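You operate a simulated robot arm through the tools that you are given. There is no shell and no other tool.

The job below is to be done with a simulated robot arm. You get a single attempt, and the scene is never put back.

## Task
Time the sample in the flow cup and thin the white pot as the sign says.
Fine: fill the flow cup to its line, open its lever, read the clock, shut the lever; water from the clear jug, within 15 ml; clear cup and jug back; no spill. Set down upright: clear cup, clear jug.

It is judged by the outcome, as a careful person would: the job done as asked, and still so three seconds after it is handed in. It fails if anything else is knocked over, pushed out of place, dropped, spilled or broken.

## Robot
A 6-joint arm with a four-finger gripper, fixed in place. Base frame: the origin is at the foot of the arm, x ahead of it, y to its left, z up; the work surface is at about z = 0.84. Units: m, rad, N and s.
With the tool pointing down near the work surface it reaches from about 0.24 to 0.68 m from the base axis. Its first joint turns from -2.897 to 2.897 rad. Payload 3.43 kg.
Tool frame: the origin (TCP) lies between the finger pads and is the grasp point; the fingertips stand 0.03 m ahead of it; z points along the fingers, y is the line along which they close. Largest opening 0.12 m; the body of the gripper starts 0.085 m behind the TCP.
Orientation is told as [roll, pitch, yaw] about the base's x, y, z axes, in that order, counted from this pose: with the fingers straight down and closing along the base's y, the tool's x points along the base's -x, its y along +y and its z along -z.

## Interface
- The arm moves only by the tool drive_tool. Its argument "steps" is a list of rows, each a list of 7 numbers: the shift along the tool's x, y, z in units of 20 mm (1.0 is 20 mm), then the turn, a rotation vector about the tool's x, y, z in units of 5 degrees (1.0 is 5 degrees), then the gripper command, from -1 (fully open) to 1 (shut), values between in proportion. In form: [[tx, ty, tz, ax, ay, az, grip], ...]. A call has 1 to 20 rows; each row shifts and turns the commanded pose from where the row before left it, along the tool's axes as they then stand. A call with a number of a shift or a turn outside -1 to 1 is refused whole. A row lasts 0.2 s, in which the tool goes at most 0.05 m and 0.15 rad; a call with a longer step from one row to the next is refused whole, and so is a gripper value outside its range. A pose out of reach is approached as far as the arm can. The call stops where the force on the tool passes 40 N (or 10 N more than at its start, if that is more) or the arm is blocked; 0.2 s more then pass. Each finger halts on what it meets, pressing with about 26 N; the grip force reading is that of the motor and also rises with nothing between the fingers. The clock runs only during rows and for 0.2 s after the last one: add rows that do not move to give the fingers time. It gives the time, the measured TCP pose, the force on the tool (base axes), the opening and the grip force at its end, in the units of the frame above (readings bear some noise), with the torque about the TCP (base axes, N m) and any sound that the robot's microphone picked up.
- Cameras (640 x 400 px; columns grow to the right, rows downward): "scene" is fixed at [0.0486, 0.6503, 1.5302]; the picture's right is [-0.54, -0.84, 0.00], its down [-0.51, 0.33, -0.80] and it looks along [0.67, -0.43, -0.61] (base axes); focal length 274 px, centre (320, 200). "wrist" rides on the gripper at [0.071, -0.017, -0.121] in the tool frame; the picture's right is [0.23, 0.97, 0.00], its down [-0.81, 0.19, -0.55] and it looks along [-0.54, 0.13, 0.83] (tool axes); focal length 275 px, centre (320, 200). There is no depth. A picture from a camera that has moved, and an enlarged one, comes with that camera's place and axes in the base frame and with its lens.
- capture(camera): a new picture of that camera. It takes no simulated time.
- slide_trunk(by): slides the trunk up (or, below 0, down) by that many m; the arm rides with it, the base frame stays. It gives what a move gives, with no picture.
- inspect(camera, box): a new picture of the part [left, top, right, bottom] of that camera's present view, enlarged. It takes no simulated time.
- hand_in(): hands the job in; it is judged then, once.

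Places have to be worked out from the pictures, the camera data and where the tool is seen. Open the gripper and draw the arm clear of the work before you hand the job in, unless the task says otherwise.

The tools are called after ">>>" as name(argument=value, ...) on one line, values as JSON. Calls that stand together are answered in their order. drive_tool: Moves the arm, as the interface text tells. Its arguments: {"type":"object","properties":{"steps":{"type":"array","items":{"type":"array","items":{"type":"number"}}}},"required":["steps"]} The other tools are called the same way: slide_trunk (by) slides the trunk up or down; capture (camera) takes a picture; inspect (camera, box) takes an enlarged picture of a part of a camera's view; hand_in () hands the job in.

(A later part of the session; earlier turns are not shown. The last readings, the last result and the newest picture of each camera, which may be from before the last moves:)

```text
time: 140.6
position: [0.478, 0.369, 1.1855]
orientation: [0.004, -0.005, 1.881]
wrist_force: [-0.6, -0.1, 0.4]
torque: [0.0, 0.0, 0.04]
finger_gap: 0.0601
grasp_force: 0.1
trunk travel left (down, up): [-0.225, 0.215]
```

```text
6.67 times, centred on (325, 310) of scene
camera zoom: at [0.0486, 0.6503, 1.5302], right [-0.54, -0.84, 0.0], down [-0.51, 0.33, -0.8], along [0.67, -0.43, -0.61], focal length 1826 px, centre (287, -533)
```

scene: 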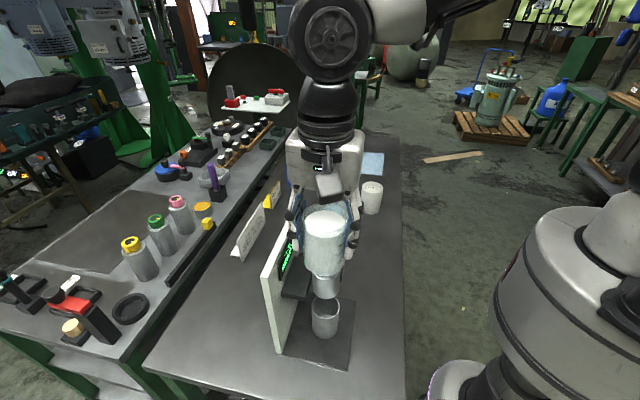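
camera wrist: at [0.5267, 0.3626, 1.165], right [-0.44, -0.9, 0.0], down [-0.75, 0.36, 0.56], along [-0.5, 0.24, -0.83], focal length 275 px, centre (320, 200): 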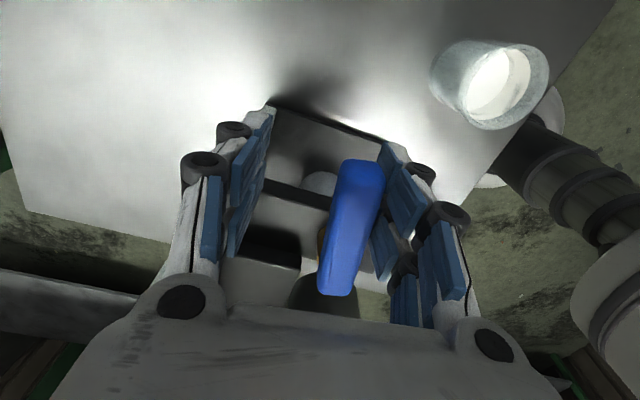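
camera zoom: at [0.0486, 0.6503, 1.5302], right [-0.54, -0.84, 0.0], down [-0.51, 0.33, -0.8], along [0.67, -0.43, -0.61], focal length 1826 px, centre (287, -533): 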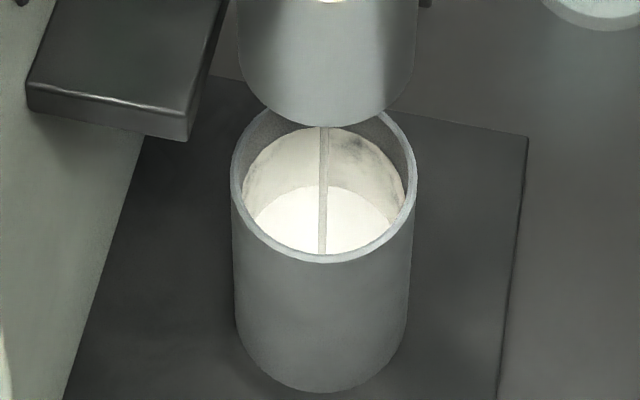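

The drain is linear; the bottom should be reached near 70 s. Waiting on, reading every second or so.

>>> drive_tool(steps=[[0, 0, 0, 0, 0, 0, 0], [0, 0, 0, 0, 0, 0, 0], [0, 0, 0, 0, 0, 0, 0], [0, 0, 0, 0, 0, 0, 0], [0, 0, 0, 0, 0, 0, 0], [0, 0, 0, 0, 0, 0, 0], [0, 0, 0, 0, 0, 0, 0]])

>>> inspect(camera="scene", box=[270, 225, 360, 335])

>>> drive_tool(steps=[[0, 0, 0, 0, 0, 0, 0], [0, 0, 0, 0, 0, 0, 0], [0, 0, 0, 0, 0, 0, 0], [0, 0, 0, 0, 0, 0, 0], [0, 0, 0, 0, 0, 0, 0], [0, 0, 0, 0, 0, 0, 0], [0, 0, 0, 0, 0, 0, 0]])

>>> inspect(camera="scene", box=[270, 225, 360, 335])

```text
time: 142.2
position: [0.4773, 0.3688, 1.1854]
orientation: [0.002, -0.004, 1.882]
wrist_force: [1.0, -0.4, 0.6]
torque: [0.01, 0.01, -0.03]
finger_gap: 0.0598
grasp_force: 0.1
trunk travel left (down, up): [-0.225, 0.215]
```

```text
3.64 times, centred on (315, 280) of scene
camera zoom: at [0.0486, 0.6503, 1.5302], right [-0.54, -0.84, 0.0], down [-0.51, 0.33, -0.8], along [0.67, -0.43, -0.61], focal length 996 px, centre (338, -91)
```

zoom: 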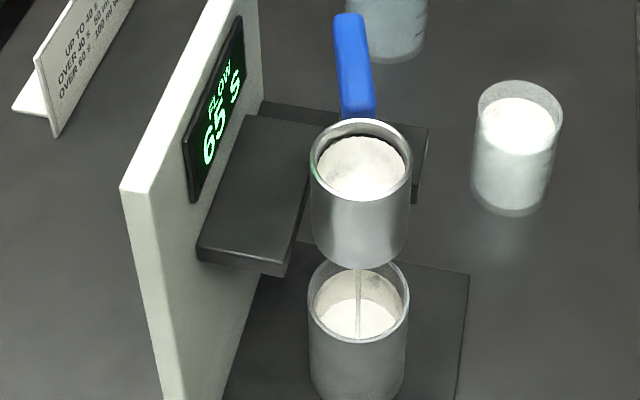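

```text
time: 143.8
position: [0.478, 0.369, 1.1873]
orientation: [0.003, -0.004, 1.88]
wrist_force: [0.9, 0.5, 1.5]
torque: [-0.01, 0.01, -0.01]
finger_gap: 0.0599
grasp_force: 0.1
trunk travel left (down, up): [-0.225, 0.215]
```

```text
3.64 times, centred on (315, 280) of scene
camera zoom: at [0.0486, 0.6503, 1.5302], right [-0.54, -0.84, 0.0], down [-0.51, 0.33, -0.8], along [0.67, -0.43, -0.61], focal length 996 px, centre (338, -91)
```

zoom: 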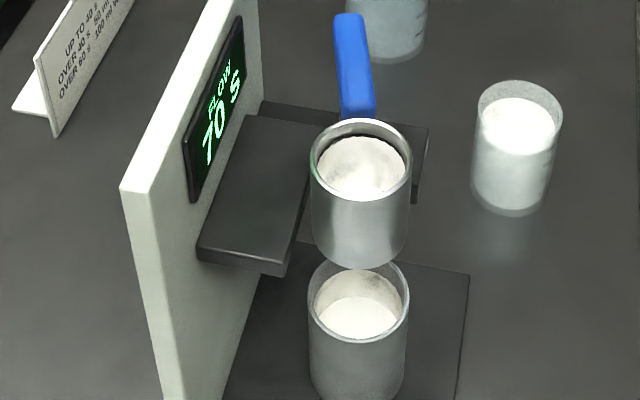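

The stream has ended with the clock at 70 s. A short further wait to confirm the final figure.

>>> drive_tool(steps=[[0, 0, 0, 0, 0, 0, 0], [0, 0, 0, 0, 0, 0, 0], [0, 0, 0, 0, 0, 0, 0], [0, 0, 0, 0, 0, 0, 0], [0, 0, 0, 0, 0, 0, 0], [0, 0, 0, 0, 0, 0, 0], [0, 0, 0, 0, 0, 0, 0], [0, 0, 0, 0, 0, 0, 0]])

>>> inspect(camera="scene", box=[285, 225, 335, 285])

>>> inspect(camera="scene", box=[270, 225, 360, 335])

```text
time: 145.6
position: [0.479, 0.3696, 1.1866]
orientation: [0.002, -0.004, 1.882]
wrist_force: [0.6, 0.8, 0.3]
torque: [0.02, 0.03, 0.0]
finger_gap: 0.06
grasp_force: 0.0
trunk travel left (down, up): [-0.225, 0.215]
```

```text
6.67 times, centred on (310, 255) of scene
camera zoom: at [0.0486, 0.6503, 1.5302], right [-0.54, -0.84, 0.0], down [-0.51, 0.33, -0.8], along [0.67, -0.43, -0.61], focal length 1826 px, centre (387, -167)
```

zoom: 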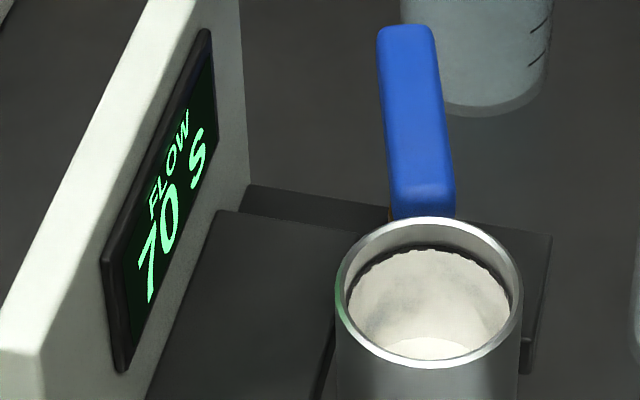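

```text
3.64 times, centred on (315, 280) of scene
camera zoom: at [0.0486, 0.6503, 1.5302], right [-0.54, -0.84, 0.0], down [-0.51, 0.33, -0.8], along [0.67, -0.43, -0.61], focal length 996 px, centre (338, -91)
```

zoom: 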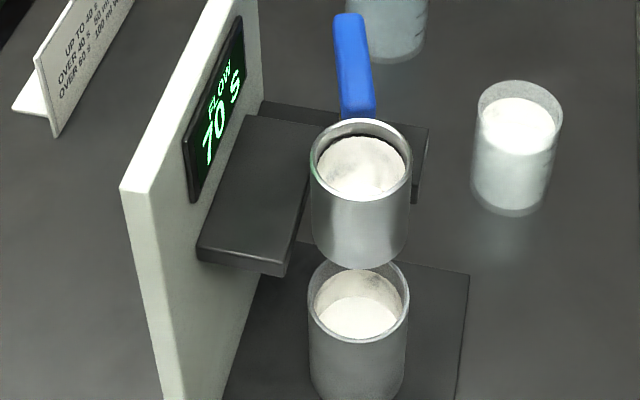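

The clock holds at 70 s: over 60 s, so 100 ml of water is called for. Now to shut the lever: I'll position over its tip with a 70 mm gap, keeping clear of the board, and check from the wrist camera.

>>> drive_tool(steps=[[-0.48, 0.39, 0, 0, 0, 0, -0.167], [-0.48, 0.39, 0, 0, 0, 0, -0.167], [0, 0, 0, 0, 0, 0, -0.167], [0, 0, 0, 0, 0, 0, -0.167]])

>>> capture(camera="wrist")

```text
time: 146.6
position: [0.4581, 0.3835, 1.1873]
orientation: [0.003, -0.004, 1.882]
wrist_force: [-0.3, 0.5, -0.6]
torque: [0.01, -0.03, 0.01]
finger_gap: 0.07
grasp_force: 0.1
trunk travel left (down, up): [-0.225, 0.215]
```

```text
taken
camera wrist: at [0.4956, 0.321, 1.307], right [-0.86, -0.52, 0.0], down [-0.43, 0.71, 0.56], along [-0.29, 0.48, -0.83], focal length 275 px, centre (320, 200)
```

wrist: 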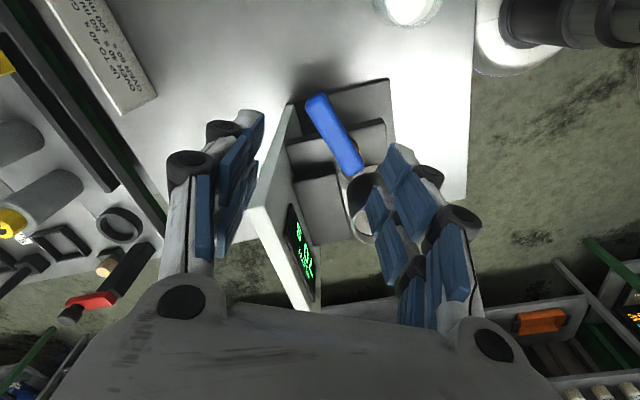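

The tool axis is right at the lever's tip, and the rear finger is well clear of the board's end. I'll shift 6 mm toward the pivot and descend to straddle.

>>> drive_tool(steps=[[-0.22, 0.21, 0, 0, 0, 0, -0.167], [0, 0, 1, 0, 0, 0, -0.167], [0, 0, 1, 0, 0, 0, -0.167], [0, 0, 1, 0, 0, 0, -0.167], [0, 0, 1, 0, 0, 0, -0.167], [0, 0, 0.5, 0, 0, 0, -0.167], [0, 0, 0.5, 0, 0, 0, -0.167], [0, 0, 0, 0, 0, 0, -0.167]])

>>> capture(camera="wrist")

>>> inspect(camera="scene", box=[270, 190, 370, 290])

```text
time: 148.4
position: [0.4514, 0.387, 1.0883]
orientation: [0.004, -0.004, 1.881]
wrist_force: [0.3, 0.9, -0.3]
torque: [-0.05, 0.01, 0.03]
finger_gap: 0.07
grasp_force: 0.0
trunk travel left (down, up): [-0.225, 0.215]
```

```text
taken
camera wrist: at [0.4902, 0.3253, 1.2072], right [-0.86, -0.52, 0.0], down [-0.43, 0.71, 0.56], along [-0.29, 0.48, -0.83], focal length 275 px, centre (320, 200)
```

wrist: 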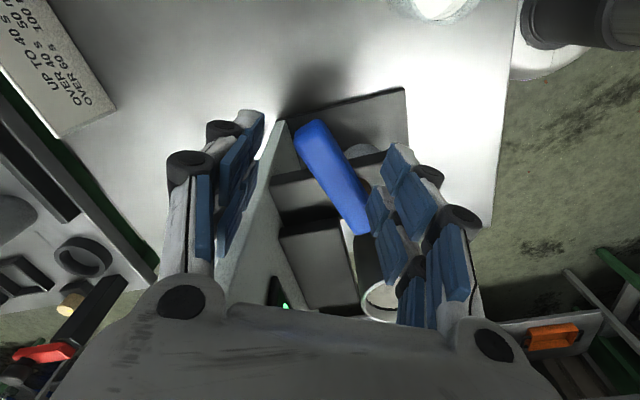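

```text
4.00 times, centred on (320, 240) of scene
camera zoom: at [0.0486, 0.6503, 1.5302], right [-0.54, -0.84, 0.0], down [-0.51, 0.33, -0.8], along [0.67, -0.43, -0.61], focal length 1096 px, centre (320, 40)
```

zoom: 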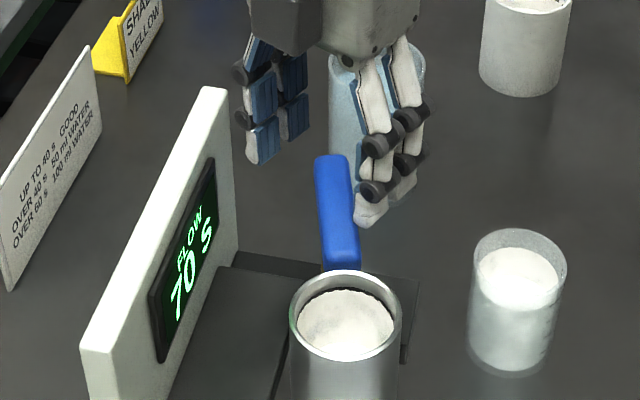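

The lever is centred between the fingers and the rear finger is about 5 cm from the board end. Descending the last 36 mm.

>>> drive_tool(steps=[[0, 0, 0.45, 0, 0, 0, -0.167], [0, 0, 0.45, 0, 0, 0, -0.167], [0, 0, 0.45, 0, 0, 0, -0.167], [0, 0, 0.45, 0, 0, 0, -0.167], [0, 0, 0, 0, 0, 0, -0.167]])

>>> capture(camera="wrist")

>>> inspect(camera="scene", box=[270, 190, 370, 290])

```text
time: 149.6
position: [0.4515, 0.3829, 1.0524]
orientation: [0.004, -0.003, 1.882]
wrist_force: [-1.6, -6.6, 3.9]
torque: [0.11, 0.09, 0.28]
finger_gap: 0.0802
grasp_force: 1.9
trunk travel left (down, up): [-0.225, 0.215]
```

```text
taken
camera wrist: at [0.4896, 0.3225, 1.1713], right [-0.86, -0.52, 0.0], down [-0.43, 0.71, 0.56], along [-0.29, 0.48, -0.83], focal length 275 px, centre (320, 200)
```

wrist: 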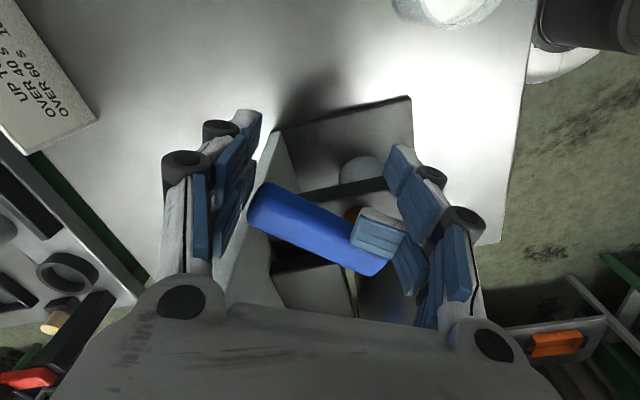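

```text
4.00 times, centred on (320, 240) of scene
camera zoom: at [0.0486, 0.6503, 1.5302], right [-0.54, -0.84, 0.0], down [-0.51, 0.33, -0.8], along [0.67, -0.43, -0.61], focal length 1096 px, centre (320, 40)
```

zoom: 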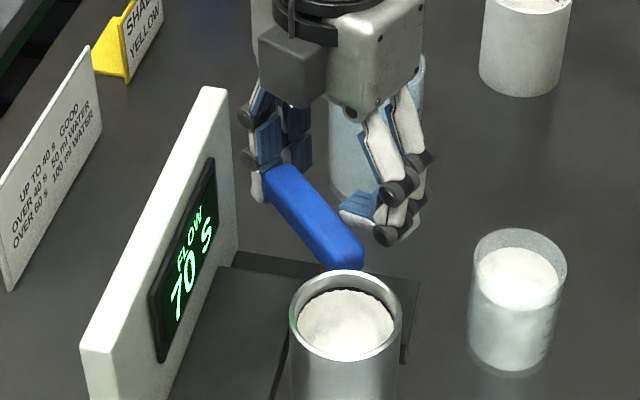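

The front finger caught the lever on the way down and swung it further open. I'll lift straight up out of contact and re-plan.

>>> drive_tool(steps=[[0, 0, -0.5, 0, 0, 0, -0.167], [0, 0, -1, 0, 0, 0, -0.167], [0, 0, -1, 0, 0, 0, -0.167], [0, 0, -1, 0, 0, 0, -0.167], [0, 0, 0, 0, 0, 0, -0.167]])

>>> capture(camera="wrist")

>>> inspect(camera="scene", box=[250, 190, 370, 310])

```text
time: 150.8
position: [0.4525, 0.3882, 1.1199]
orientation: [0.003, -0.004, 1.883]
wrist_force: [0.7, 0.4, -0.4]
torque: [0.02, 0.05, -0.01]
finger_gap: 0.0707
grasp_force: 0.5
trunk travel left (down, up): [-0.225, 0.215]
```

```text
taken
camera wrist: at [0.4911, 0.3259, 1.2394], right [-0.86, -0.52, 0.0], down [-0.43, 0.71, 0.56], along [-0.29, 0.48, -0.83], focal length 275 px, centre (320, 200)
```

wrist: 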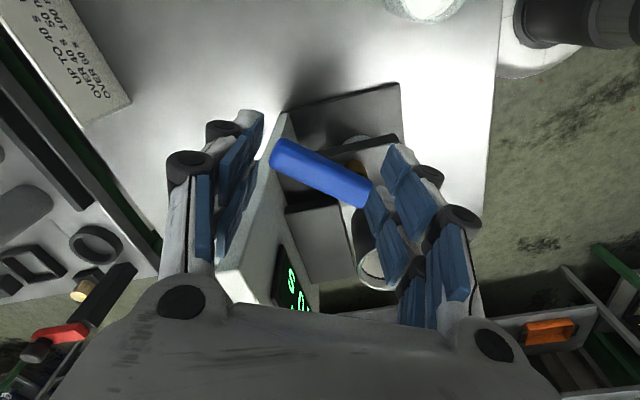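

```text
3.33 times, centred on (310, 250) of scene
camera zoom: at [0.0486, 0.6503, 1.5302], right [-0.54, -0.84, 0.0], down [-0.51, 0.33, -0.8], along [0.67, -0.43, -0.61], focal length 913 px, centre (353, 33)
```

zoom: 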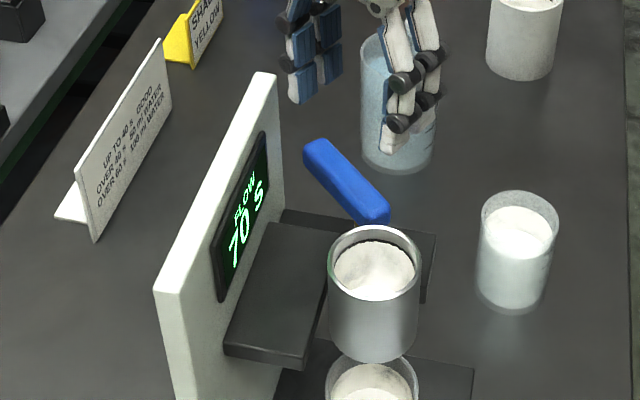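

Clear again. I'll compare the stand's pixels with the earlier zoom to be sure it hasn't moved, and locate the lever now.

>>> inspect(camera="scene", box=[285, 225, 335, 285])

>>> inspect(camera="scene", box=[285, 205, 335, 265])

```text
6.67 times, centred on (310, 255) of scene
camera zoom: at [0.0486, 0.6503, 1.5302], right [-0.54, -0.84, 0.0], down [-0.51, 0.33, -0.8], along [0.67, -0.43, -0.61], focal length 1826 px, centre (387, -167)
```

zoom: 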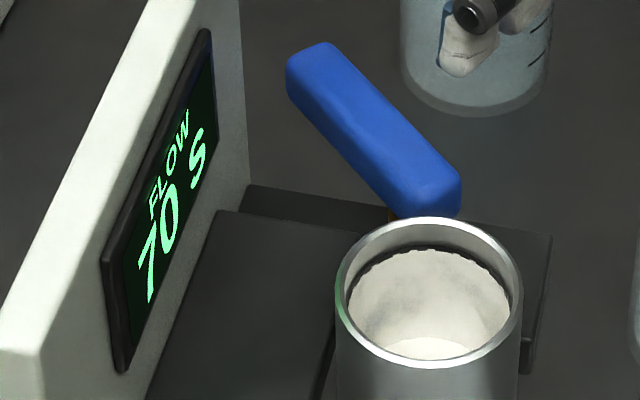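

```text
6.67 times, centred on (310, 235) of scene
camera zoom: at [0.0486, 0.6503, 1.5302], right [-0.54, -0.84, 0.0], down [-0.51, 0.33, -0.8], along [0.67, -0.43, -0.61], focal length 1826 px, centre (387, -33)
```

zoom: 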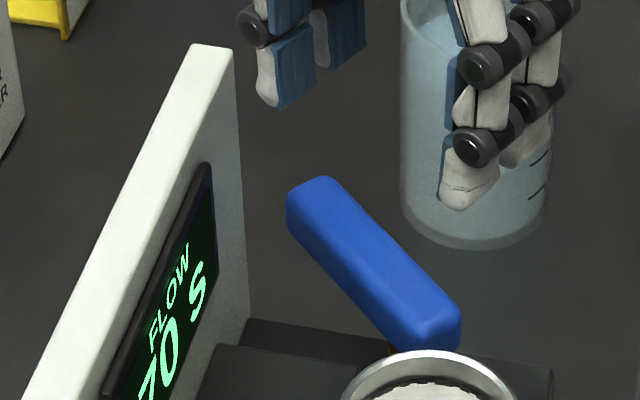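

The stand is unmoved; the lever is now about 55° open (azimuth about -5°). To shut it I'll hook only the left finger behind the lever: gap 80 mm, hand turned to yaw 45° so its flat side faces the board. First raise and turn.

>>> drive_tool(steps=[[0, 0, -1, 0, 0, 0, -0.333], [0, 0, -1, 0, 0, 0, -0.333], [0, 0, -1, 0, 0, 0, -0.333], [0, 0, -1, 0, 0, 0, -0.333], [0, 0, 0, 0, 0, 1, -0.333], [0, 0, 0, 0, 0, 1, -0.333], [0, 0, 0, 0, 0, 1, -0.333], [0, 0, 0, 0, 0, 1, -0.333], [0, 0, 0, 0, 0, 1, -0.333], [0, 0, 0, 0, 0, 1, -0.333], [0, 0, 0, 0, 0, 1, -0.333], [0, 0, 0, 0, 0, 1, -0.333], [0, 0, 0, 0, 0, 1, -0.333], [0, 0, 0, 0, 0, 1, -0.333], [0, 0, 0, 0, 0, 1, -0.333], [0, 0, 0, 0, 0, 1, -0.333], [0, 0, 0, 0, 0, 0.56, -0.333], [0, 0, 0, 0, 0, 0, -0.333]])

>>> capture(camera="wrist")

```text
time: 154.6
position: [0.4521, 0.3855, 1.2013]
orientation: [0.006, 0.002, 0.786]
wrist_force: [0.1, -0.1, -0.3]
torque: [0.0, -0.02, 0.03]
finger_gap: 0.0802
grasp_force: 0.1
trunk travel left (down, up): [-0.225, 0.215]
```

```text
taken
camera wrist: at [0.4139, 0.324, 1.321], right [-0.85, 0.53, 0.01], down [0.44, 0.71, 0.55], along [0.29, 0.47, -0.83], focal length 275 px, centre (320, 200)
```

wrist: 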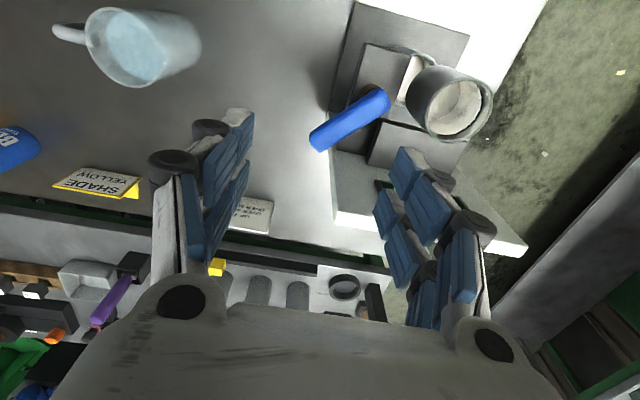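

Good view of the lever between bracket and board. Zooming to measure lever, board and gap.

>>> inspect(camera="wrist", box=[295, 65, 425, 225])

```text
2.50 times, centred on (360, 145) of wrist
camera zoom: at [0.4139, 0.324, 1.321], right [-0.85, 0.53, 0.01], down [0.44, 0.71, 0.55], along [0.29, 0.47, -0.83], focal length 688 px, centre (220, 338)
```

zoom: 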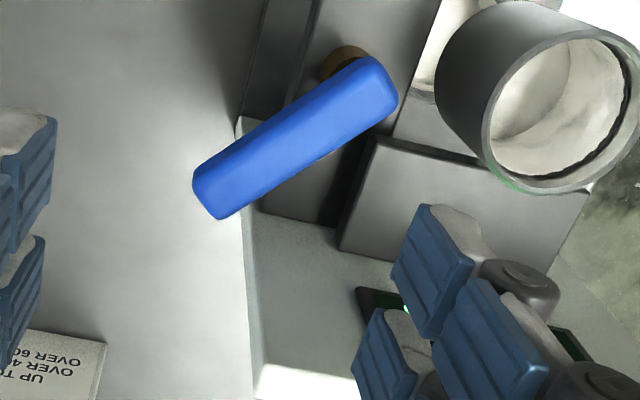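

Measured: lever now at azimuth about 0°, its rear edge to the board leaves about 4 cm near the pivot. I'll move so that the left finger hovers over that gap and verify before lowering.

>>> drive_tool(steps=[[-0.747, -0.166, 0, 0, 0, 0, -0.333], [-0.747, -0.166, 0, 0, 0, 0, -0.333], [-0.747, -0.166, 0, 0, 0, 0, -0.333], [0, 0, 0, 0, 0, 0, -0.333]])

>>> capture(camera="wrist")

>>> inspect(camera="scene", box=[280, 190, 350, 260])

```text
time: 155.6
position: [0.4902, 0.4087, 1.2005]
orientation: [0.006, -0.001, 0.784]
wrist_force: [0.3, -0.1, 0.3]
torque: [0.03, -0.01, 0.03]
finger_gap: 0.08
grasp_force: 0.0
trunk travel left (down, up): [-0.225, 0.215]
```

```text
taken
camera wrist: at [0.4513, 0.3486, 1.3215], right [-0.85, 0.53, 0.01], down [0.44, 0.71, 0.55], along [0.29, 0.47, -0.83], focal length 275 px, centre (320, 200)
```

wrist: 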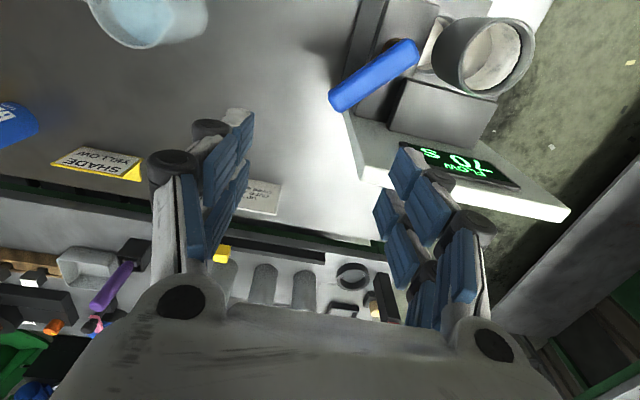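

```text
5.71 times, centred on (315, 225) of scene
camera zoom: at [0.0486, 0.6503, 1.5302], right [-0.54, -0.84, 0.0], down [-0.51, 0.33, -0.8], along [0.67, -0.43, -0.61], focal length 1565 px, centre (349, 57)
```

zoom: 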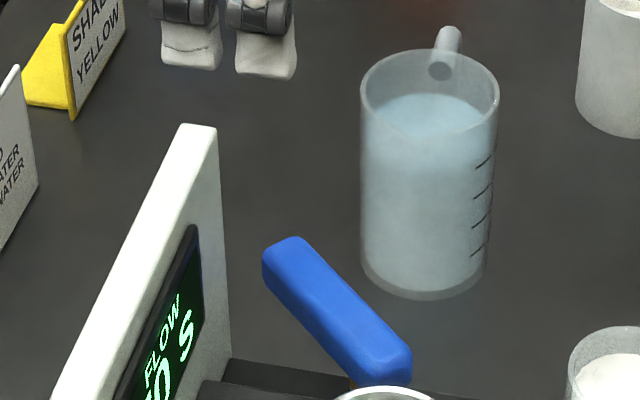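

Projected, the left fingertip will land between the lever's rear edge and the board with a few mm on each side. I'll nudge 3 mm toward the board and 5 mm left, then lower in stages while watching force.

>>> drive_tool(steps=[[-0.15, 0.25, 0, 0, 0, 0, -0.333], [0, 0, 1, 0, 0, 0, -0.333], [0, 0, 1, 0, 0, 0, -0.333], [0, 0, 1, 0, 0, 0, -0.333], [0, 0, 1, 0, 0, 0, -0.333], [0, 0, 0.5, 0, 0, 0, -0.333], [0, 0, 0, 0, 0, 0, -0.333]])

>>> capture(camera="wrist")

>>> inspect(camera="scene", box=[280, 190, 350, 260])

```text
time: 157.2
position: [0.4888, 0.4136, 1.1105]
orientation: [0.004, 0.003, 0.784]
wrist_force: [-0.1, 0.5, 5.2]
torque: [0.15, 0.07, -0.01]
finger_gap: 0.0979
grasp_force: 2.6
trunk travel left (down, up): [-0.225, 0.215]
```

```text
taken
camera wrist: at [0.4508, 0.3529, 1.2289], right [-0.85, 0.53, 0.0], down [0.44, 0.71, 0.55], along [0.29, 0.47, -0.84], focal length 275 px, centre (320, 200)
```

wrist: 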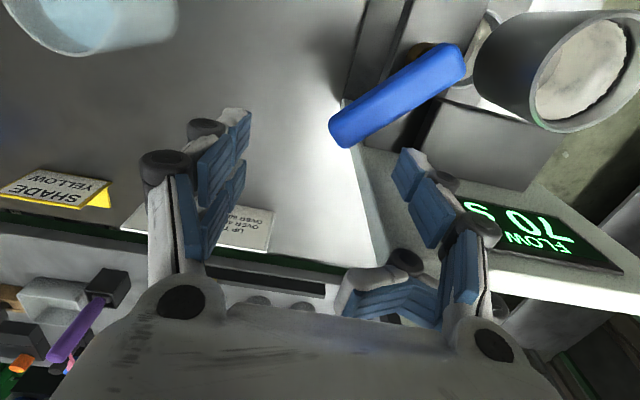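

```text
5.71 times, centred on (315, 225) of scene
camera zoom: at [0.0486, 0.6503, 1.5302], right [-0.54, -0.84, 0.0], down [-0.51, 0.33, -0.8], along [0.67, -0.43, -0.61], focal length 1565 px, centre (349, 57)
```

zoom: 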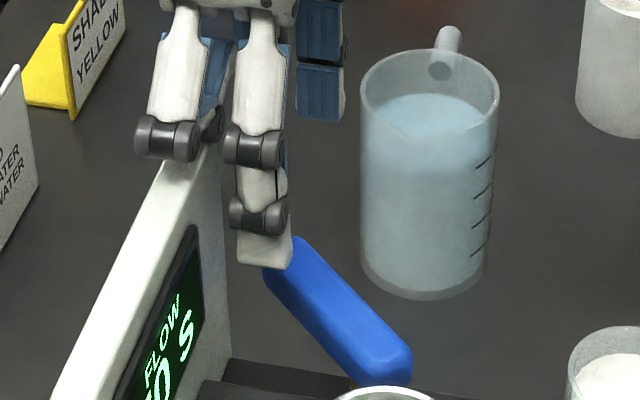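

I now see each side of the hand has two finger columns about 36 mm apart, and one of them has landed on the board's top (5 N) and folded. I'll lift off at once and check nothing moved.

>>> drive_tool(steps=[[0, 0, -0.6, 0, 0, 0, -0.333], [0, 0, -1, 0, 0, 0, -0.333], [0, 0, -1, 0, 0, 0, -0.333], [0, 0, -1, 0, 0, 0, -0.333], [0, 0, -1, 0, 0, 0, -0.333], [0, 0, 0, 0, 0, 0, -0.333]])

>>> inspect(camera="scene", box=[285, 225, 335, 285])

>>> capture(camera="wrist")

```text
time: 158.6
position: [0.4882, 0.4151, 1.2017]
orientation: [0.006, 0.001, 0.784]
wrist_force: [0.0, -0.3, 0.7]
torque: [0.03, 0.03, -0.01]
finger_gap: 0.08
grasp_force: 0.1
trunk travel left (down, up): [-0.225, 0.215]
```

```text
6.67 times, centred on (310, 255) of scene
camera zoom: at [0.0486, 0.6503, 1.5302], right [-0.54, -0.84, 0.0], down [-0.51, 0.33, -0.8], along [0.67, -0.43, -0.61], focal length 1826 px, centre (387, -167)
```

zoom: 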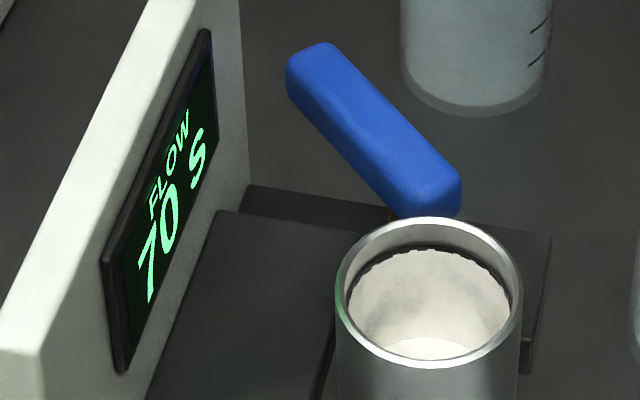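

```text
taken
camera wrist: at [0.45, 0.3541, 1.3221], right [-0.85, 0.53, 0.01], down [0.44, 0.71, 0.55], along [0.29, 0.47, -0.83], focal length 275 px, centre (320, 200)
```

wrist: 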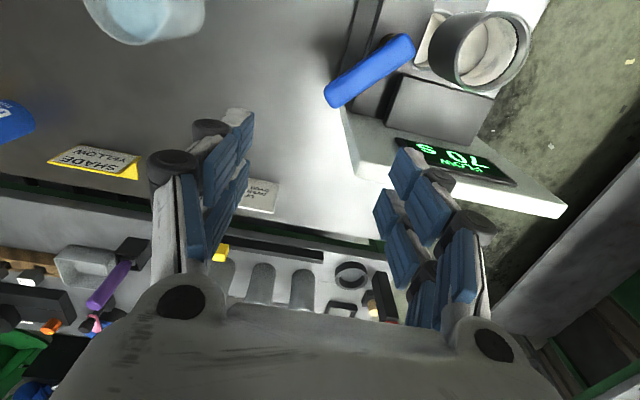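

All intact, fingers normal. I'll turn to yaw 135° with a 90 mm gap and go to a spot where one rear fingertip can drop just behind the lever's free corner, to the right of the board's end.

>>> drive_tool(steps=[[0, 0, 0, 0, 0, -1, -0.5], [0, 0, 0, 0, 0, -1, -0.5], [0, 0, 0, 0, 0, -1, -0.5], [0, 0, 0, 0, 0, -1, -0.5], [0, 0, 0, 0, 0, -1, -0.5], [0, 0, 0, 0, 0, -1, -0.5], [0, 0, 0, 0, 0, -1, -0.5], [0, 0, 0, 0, 0, -1, -0.5], [0, 0, 0, 0, 0, -1, -0.5], [0, 0, 0, 0, 0, -1, -0.5], [0, 0, 0, 0, 0, -1, -0.5], [0, 0, 0, 0, 0, -1, -0.5], [0, 0, 0, 0, 0, -1, -0.5], [0, 0, 0, 0, 0, -1, -0.5], [0, 0, 0, 0, 0, -1, -0.5], [0, 0, 0, 0, 0, -1, -0.5], [0, 0, 0, 0, 0, -1, -0.5], [0, 0, 0, 0, 0, -1, -0.5], [0, 0, 0, 0, 0, 0, -0.5]])

>>> drive_tool(steps=[[0.06, 0.667, 0, 0, 0, 0, -0.5], [0.06, 0.667, 0, 0, 0, 0, -0.5], [0.05, 0.667, 0, 0, 0, 0, -0.5], [0, 0, 0, 0, 0, 0, -0.5]])

>>> capture(camera="wrist")

```text
time: 162.6
position: [0.4892, 0.4159, 1.2036]
orientation: [0.0, -0.006, 2.358]
wrist_force: [-0.1, -1.2, -0.1]
torque: [0.02, 0.01, 0.02]
finger_gap: 0.0902
grasp_force: 0.1
trunk travel left (down, up): [-0.225, 0.215]
```

```text
time: 163.6
position: [0.463, 0.3843, 1.2043]
orientation: [0.001, -0.003, 2.358]
wrist_force: [-0.1, 0.4, -0.1]
torque: [-0.02, -0.01, 0.0]
finger_gap: 0.0901
grasp_force: 0.0
trunk travel left (down, up): [-0.225, 0.215]
```

```text
taken
camera wrist: at [0.5269, 0.3479, 1.323], right [-0.53, -0.85, 0.0], down [-0.71, 0.44, 0.56], along [-0.47, 0.29, -0.83], focal length 275 px, centre (320, 200)
```

wrist: 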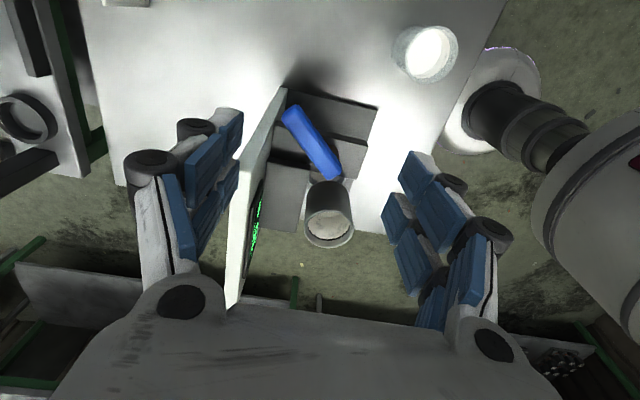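

I'll zoom on the lever tip and board end to check the landing spot (predicted rear pad line near column 275, rows 99–117).

>>> inspect(camera="wrist", box=[235, 75, 355, 195])

```text
3.33 times, centred on (295, 135) of wrist
camera zoom: at [0.5269, 0.3479, 1.323], right [-0.53, -0.85, 0.0], down [-0.71, 0.44, 0.56], along [-0.47, 0.29, -0.83], focal length 918 px, centre (403, 417)
```

zoom: 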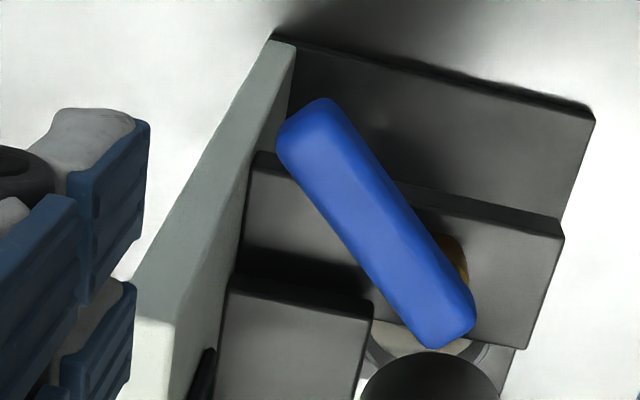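

The rear-left fingertip will land just left of the lever's tip corner, clear of the board end by about 6 mm. I'll shift 3 mm further right for margin and descend in stages.

>>> drive_tool(steps=[[0.15, 0, 0, 0, 0, 0, -0.5], [0, 0, 1, 0, 0, 0, -0.5], [0, 0, 1, 0, 0, 0, -0.5], [0, 0, 0.7, 0, 0, 0, -0.5], [0, 0, 0.5, 0, 0, 0, -0.5], [0, 0, 0, 0, 0, 0, -0.5]])

>>> inspect(camera="wrist", box=[180, 75, 380, 265])

>>> inspect(camera="scene", box=[270, 190, 350, 270])

```text
time: 165.0
position: [0.4642, 0.3833, 1.1387]
orientation: [0.002, -0.006, 2.356]
wrist_force: [0.0, -0.4, 0.4]
torque: [0.03, -0.02, 0.0]
finger_gap: 0.0899
grasp_force: 0.1
trunk travel left (down, up): [-0.225, 0.215]
```

```text
2.11 times, centred on (280, 170) of wrist
camera zoom: at [0.5277, 0.3461, 1.2578], right [-0.53, -0.85, 0.0], down [-0.71, 0.44, 0.56], along [-0.47, 0.29, -0.83], focal length 580 px, centre (404, 263)
```

zoom: 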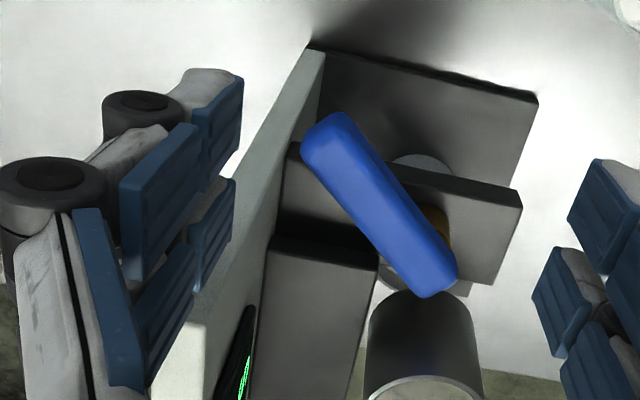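

```text
5.00 times, centred on (310, 230) of scene
camera zoom: at [0.0486, 0.6503, 1.5302], right [-0.54, -0.84, 0.0], down [-0.51, 0.33, -0.8], along [0.67, -0.43, -0.61], focal length 1369 px, centre (370, 50)
```

zoom: 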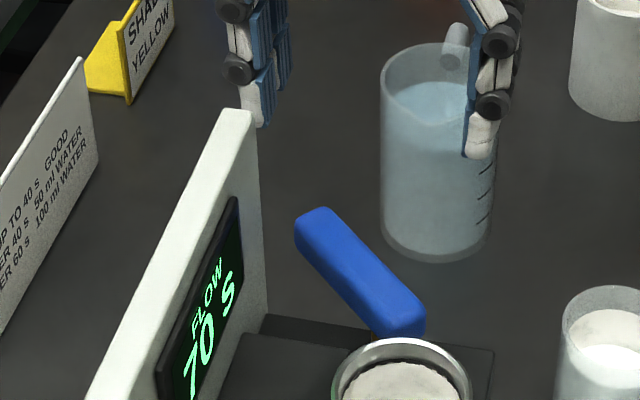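

No contact with the tips below the board's top level. Continuing down in small steps.

>>> drive_tool(steps=[[0, 0, 0.5, 0, 0, 0, -0.5], [0, 0, 0.5, 0, 0, 0, -0.5], [0, 0, 0.5, 0, 0, 0, -0.5], [0, 0, 0.5, 0, 0, 0, -0.5], [0, 0, 0, 0, 0, 0, -0.5]])

>>> inspect(camera="wrist", box=[180, 75, 380, 265])

>>> inspect(camera="scene", box=[270, 190, 350, 270])

```text
time: 166.2
position: [0.4643, 0.3821, 1.0979]
orientation: [0.001, -0.006, 2.358]
wrist_force: [0.5, 0.1, -0.6]
torque: [0.02, -0.01, 0.01]
finger_gap: 0.09
grasp_force: 0.2
trunk travel left (down, up): [-0.225, 0.215]
```

```text
2.11 times, centred on (280, 170) of wrist
camera zoom: at [0.5271, 0.3455, 1.2175], right [-0.53, -0.85, 0.0], down [-0.71, 0.44, 0.56], along [-0.47, 0.29, -0.83], focal length 580 px, centre (404, 263)
```

zoom: 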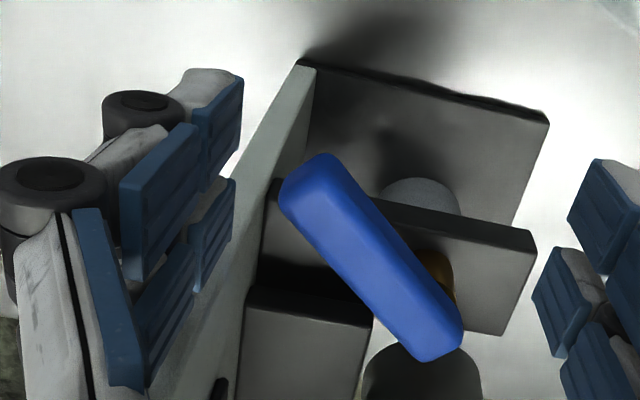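

```text
5.00 times, centred on (310, 230) of scene
camera zoom: at [0.0486, 0.6503, 1.5302], right [-0.54, -0.84, 0.0], down [-0.51, 0.33, -0.8], along [0.67, -0.43, -0.61], focal length 1369 px, centre (370, 50)
```

zoom: 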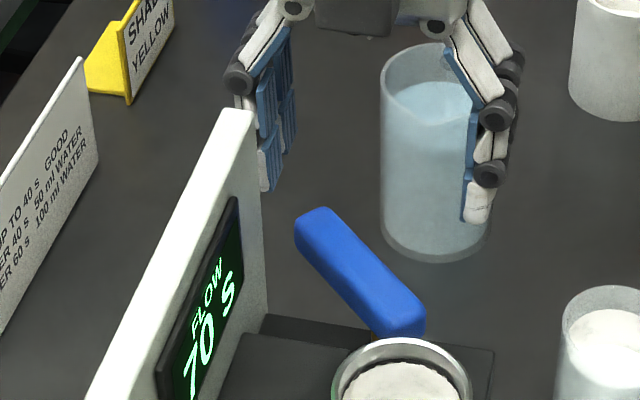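

Still free. Going down the remaining 43 mm in small steps.

>>> drive_tool(steps=[[0, 0, 0.4, 0, 0, 0, -0.5], [0, 0, 0.4, 0, 0, 0, -0.5], [0, 0, 0.4, 0, 0, 0, -0.5], [0, 0, 0, 0, 0, 0, -0.5]])

>>> drive_tool(steps=[[0, 0, 0.4, 0, 0, 0, -0.5], [0, 0, 0.4, 0, 0, 0, -0.5], [0, 0, 0.1, 0, 0, 0, -0.5], [0, 0, 0, 0, 0, 0, -0.5]])

>>> inspect(camera="wrist", box=[180, 75, 380, 265])

>>> inspect(camera="scene", box=[270, 190, 350, 270])

```text
time: 167.2
position: [0.4664, 0.3831, 1.0754]
orientation: [0.002, -0.005, 2.357]
wrist_force: [-0.5, 0.1, -0.4]
torque: [0.03, -0.07, 0.02]
finger_gap: 0.0901
grasp_force: 0.0
trunk travel left (down, up): [-0.225, 0.215]
```

```text
time: 168.2
position: [0.4648, 0.3837, 1.0558]
orientation: [0.002, -0.005, 2.357]
wrist_force: [-0.2, -0.3, 0.3]
torque: [-0.06, 0.01, 0.0]
finger_gap: 0.0899
grasp_force: 0.0
trunk travel left (down, up): [-0.225, 0.215]
```

```text
2.11 times, centred on (280, 170) of wrist
camera zoom: at [0.5282, 0.3454, 1.1758], right [-0.53, -0.85, 0.0], down [-0.71, 0.44, 0.56], along [-0.47, 0.29, -0.83], focal length 580 px, centre (404, 263)
```

zoom: 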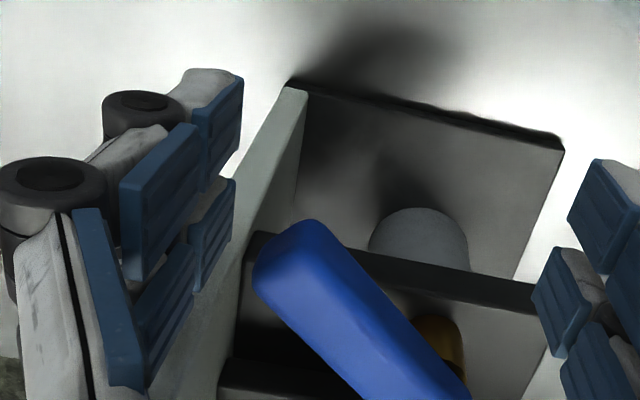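

```text
5.00 times, centred on (310, 230) of scene
camera zoom: at [0.0486, 0.6503, 1.5302], right [-0.54, -0.84, 0.0], down [-0.51, 0.33, -0.8], along [0.67, -0.43, -0.61], focal length 1369 px, centre (370, 50)
```

zoom: 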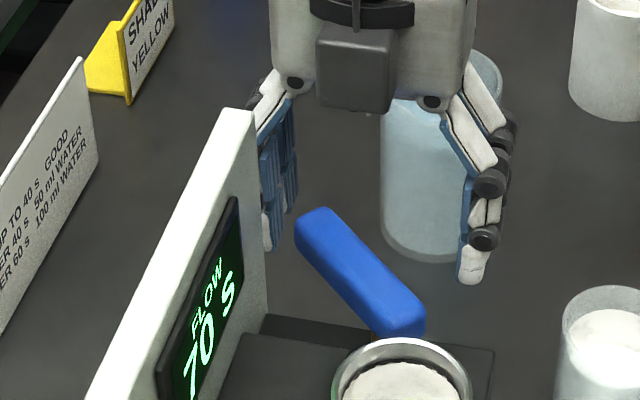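

Down without any contact; the rear-left pad faces the lever's tip. Now drawing it toward the front.

>>> drive_tool(steps=[[0, 0.2, 0, 0, 0, 0, -0.5], [0, 0.2, 0, 0, 0, 0, -0.5], [0, 0.2, 0, 0, 0, 0, -0.5], [0, 0, 0, 0, 0, 0, -0.5]])

>>> drive_tool(steps=[[0, 0.2, 0, 0, 0, 0, -0.5], [0, 0.2, 0, 0, 0, 0, -0.5], [0, 0, 0, 0, 0, 0, -0.5]])

>>> inspect(camera="wrist", box=[180, 75, 380, 265])

>>> inspect(camera="scene", box=[270, 190, 350, 270])

```text
time: 169.2
position: [0.459, 0.3753, 1.0565]
orientation: [-0.001, -0.004, 2.354]
wrist_force: [11.1, 0.8, -5.9]
torque: [-0.33, -0.13, -0.55]
finger_gap: 0.0933
grasp_force: 3.1
trunk travel left (down, up): [-0.225, 0.215]
```

```text
time: 169.9
position: [0.4585, 0.3689, 1.056]
orientation: [-0.007, -0.001, 2.351]
wrist_force: [21.0, 4.4, -16.3]
torque: [-0.8, -0.17, -1.08]
finger_gap: 0.0947
grasp_force: 4.5
trunk travel left (down, up): [-0.225, 0.215]
stopped in row 3: the force on the tool passed its limit at 42 N (the readings are from after the stop); the commanded pose is now the measured one
```

```text
2.11 times, centred on (280, 170) of wrist
camera zoom: at [0.5203, 0.3318, 1.1751], right [-0.53, -0.85, -0.01], down [-0.71, 0.44, 0.55], along [-0.47, 0.3, -0.83], focal length 580 px, centre (404, 263)
```

zoom: 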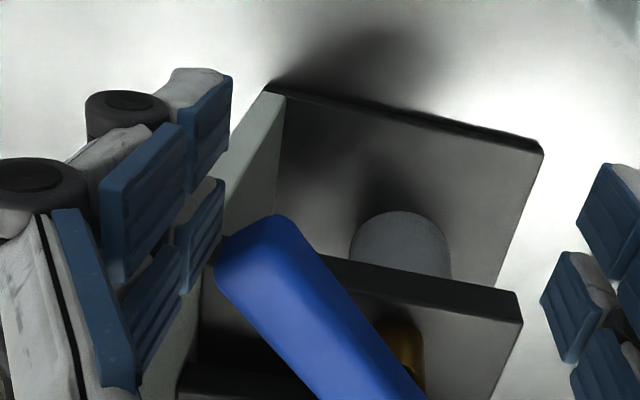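

```text
5.00 times, centred on (310, 230) of scene
camera zoom: at [0.0486, 0.6503, 1.5302], right [-0.54, -0.84, 0.0], down [-0.51, 0.33, -0.8], along [0.67, -0.43, -0.61], focal length 1369 px, centre (370, 50)
```

zoom: 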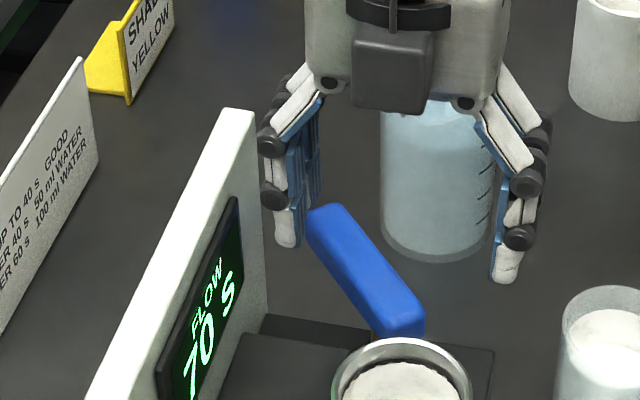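

The load rose because the pad was pressing the lever's end along its axis. I'll back off, shift 10 mm left so the pad sits behind the lever's corner, and then push mostly sideways.

>>> drive_tool(steps=[[0, -0.25, 0, 0, 0, 0, -0.5], [0, -0.25, 0, 0, 0, 0, -0.5], [0, 0, 0, 0, 0, 0, -0.5]])

>>> drive_tool(steps=[[-0.2, 0, 0, 0, 0, 0, -0.5], [-0.2, 0, 0, 0, 0, 0, -0.5], [-0.1, 0, 0, 0, 0, 0, -0.5], [0, 0, 0, 0, 0, 0, -0.5]])

>>> inspect(camera="wrist", box=[180, 75, 380, 265])

>>> inspect(camera="scene", box=[270, 190, 350, 270])

```text
time: 170.7
position: [0.4588, 0.3761, 1.0573]
orientation: [-0.005, -0.005, 2.356]
wrist_force: [-0.2, 0.7, -0.7]
torque: [0.0, 0.02, -0.04]
finger_gap: 0.0899
grasp_force: 0.0
trunk travel left (down, up): [-0.225, 0.215]
```

```text
time: 171.7
position: [0.4531, 0.383, 1.0574]
orientation: [-0.006, -0.003, 2.352]
wrist_force: [-0.2, 0.3, 0.4]
torque: [0.0, 0.0, 0.04]
finger_gap: 0.0901
grasp_force: 0.0
trunk travel left (down, up): [-0.225, 0.215]
```

```text
2.11 times, centred on (280, 170) of wrist
camera zoom: at [0.5147, 0.3448, 1.1773], right [-0.53, -0.85, -0.01], down [-0.71, 0.44, 0.55], along [-0.47, 0.3, -0.83], focal length 580 px, centre (404, 263)
```

zoom: 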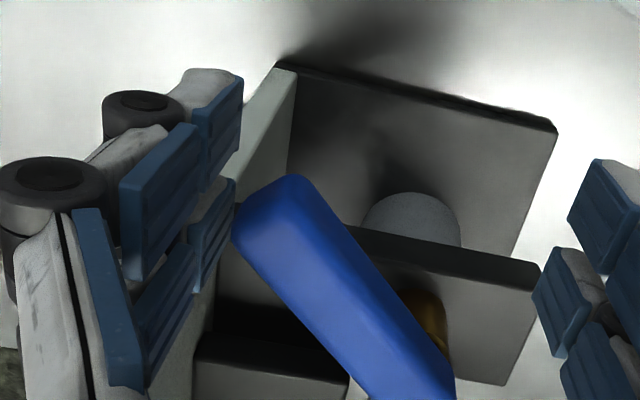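

```text
5.00 times, centred on (310, 230) of scene
camera zoom: at [0.0486, 0.6503, 1.5302], right [-0.54, -0.84, 0.0], down [-0.51, 0.33, -0.8], along [0.67, -0.43, -0.61], focal length 1369 px, centre (370, 50)
```

zoom: 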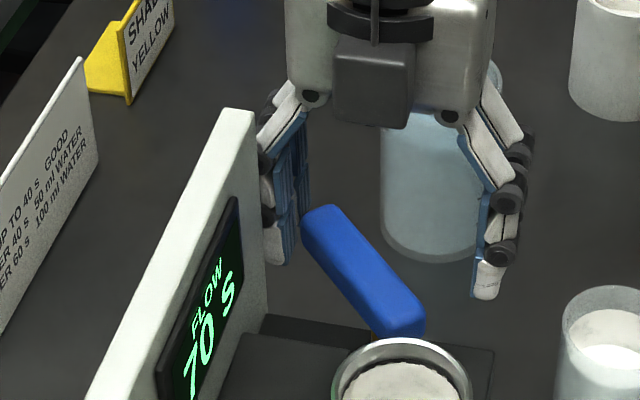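

Now the pad sits behind the lever with no contact yet. I'll push in 2 mm steps along azimuth about 245°.

>>> drive_tool(steps=[[0.035, 0.095, 0, 0, 0, 0, -0.5], [0.035, 0.095, 0, 0, 0, 0, -0.5], [0.035, 0.095, 0, 0, 0, 0, -0.5], [0, 0, 0, 0, 0, 0, -0.5]])

>>> inspect(camera="wrist", box=[180, 75, 380, 265])

>>> inspect(camera="scene", box=[270, 190, 350, 270])

```text
time: 172.7
position: [0.4513, 0.3768, 1.0585]
orientation: [-0.006, -0.002, 2.354]
wrist_force: [6.0, 1.2, -1.7]
torque: [-0.04, -0.1, -0.21]
finger_gap: 0.0921
grasp_force: 1.4
trunk travel left (down, up): [-0.225, 0.215]
```

```text
2.11 times, centred on (280, 170) of wrist
camera zoom: at [0.5139, 0.3395, 1.1772], right [-0.53, -0.85, -0.01], down [-0.71, 0.44, 0.55], along [-0.47, 0.3, -0.83], focal length 580 px, centre (404, 263)
```

zoom: 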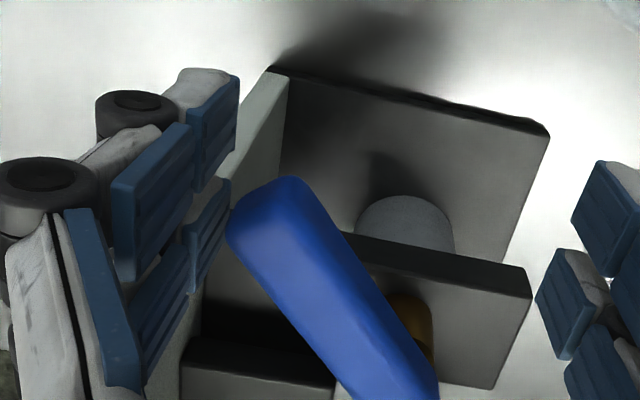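

```text
5.00 times, centred on (310, 230) of scene
camera zoom: at [0.0486, 0.6503, 1.5302], right [-0.54, -0.84, 0.0], down [-0.51, 0.33, -0.8], along [0.67, -0.43, -0.61], focal length 1369 px, centre (370, 50)
```

zoom: 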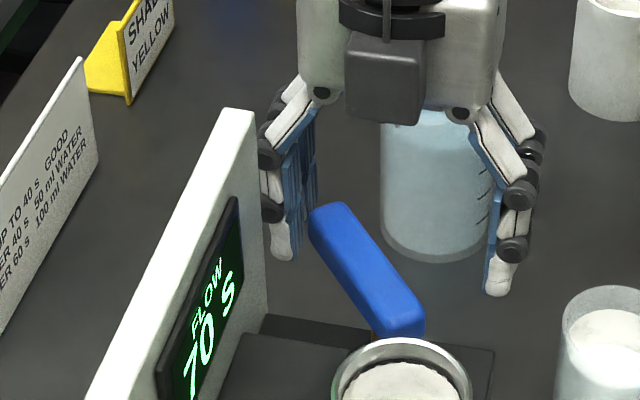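

The lever is turning with about 6 N. Continuing.

>>> drive_tool(steps=[[0.05, 0.09, 0, 0, 0, 0, -0.5], [0.05, 0.09, 0, 0, 0, 0, -0.5], [0.05, 0.09, 0, 0, 0, 0, -0.5], [0, 0, 0, 0, 0, 0, -0.5]])

>>> inspect(camera="wrist", box=[180, 75, 380, 265])

>>> inspect(camera="scene", box=[270, 190, 350, 270])

```text
time: 173.7
position: [0.4484, 0.371, 1.0575]
orientation: [-0.005, -0.005, 2.355]
wrist_force: [6.9, 0.4, 0.5]
torque: [0.01, -0.14, -0.24]
finger_gap: 0.093
grasp_force: 3.1
trunk travel left (down, up): [-0.225, 0.215]
```

```text
2.11 times, centred on (280, 170) of wrist
camera zoom: at [0.5116, 0.3333, 1.1771], right [-0.53, -0.85, -0.01], down [-0.71, 0.44, 0.56], along [-0.47, 0.3, -0.83], focal length 580 px, centre (404, 263)
```

zoom: 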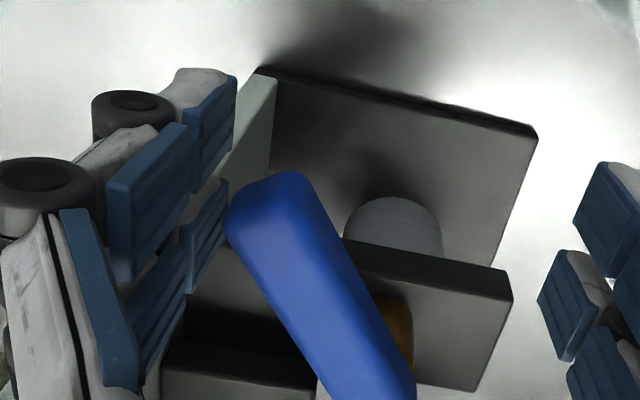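

```text
5.00 times, centred on (310, 230) of scene
camera zoom: at [0.0486, 0.6503, 1.5302], right [-0.54, -0.84, 0.0], down [-0.51, 0.33, -0.8], along [0.67, -0.43, -0.61], focal length 1369 px, centre (370, 50)
```

zoom: 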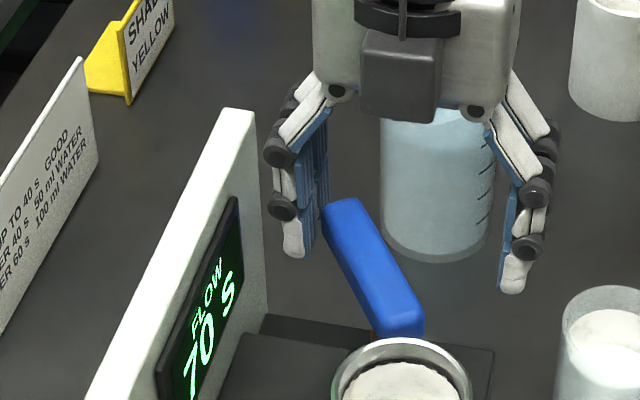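

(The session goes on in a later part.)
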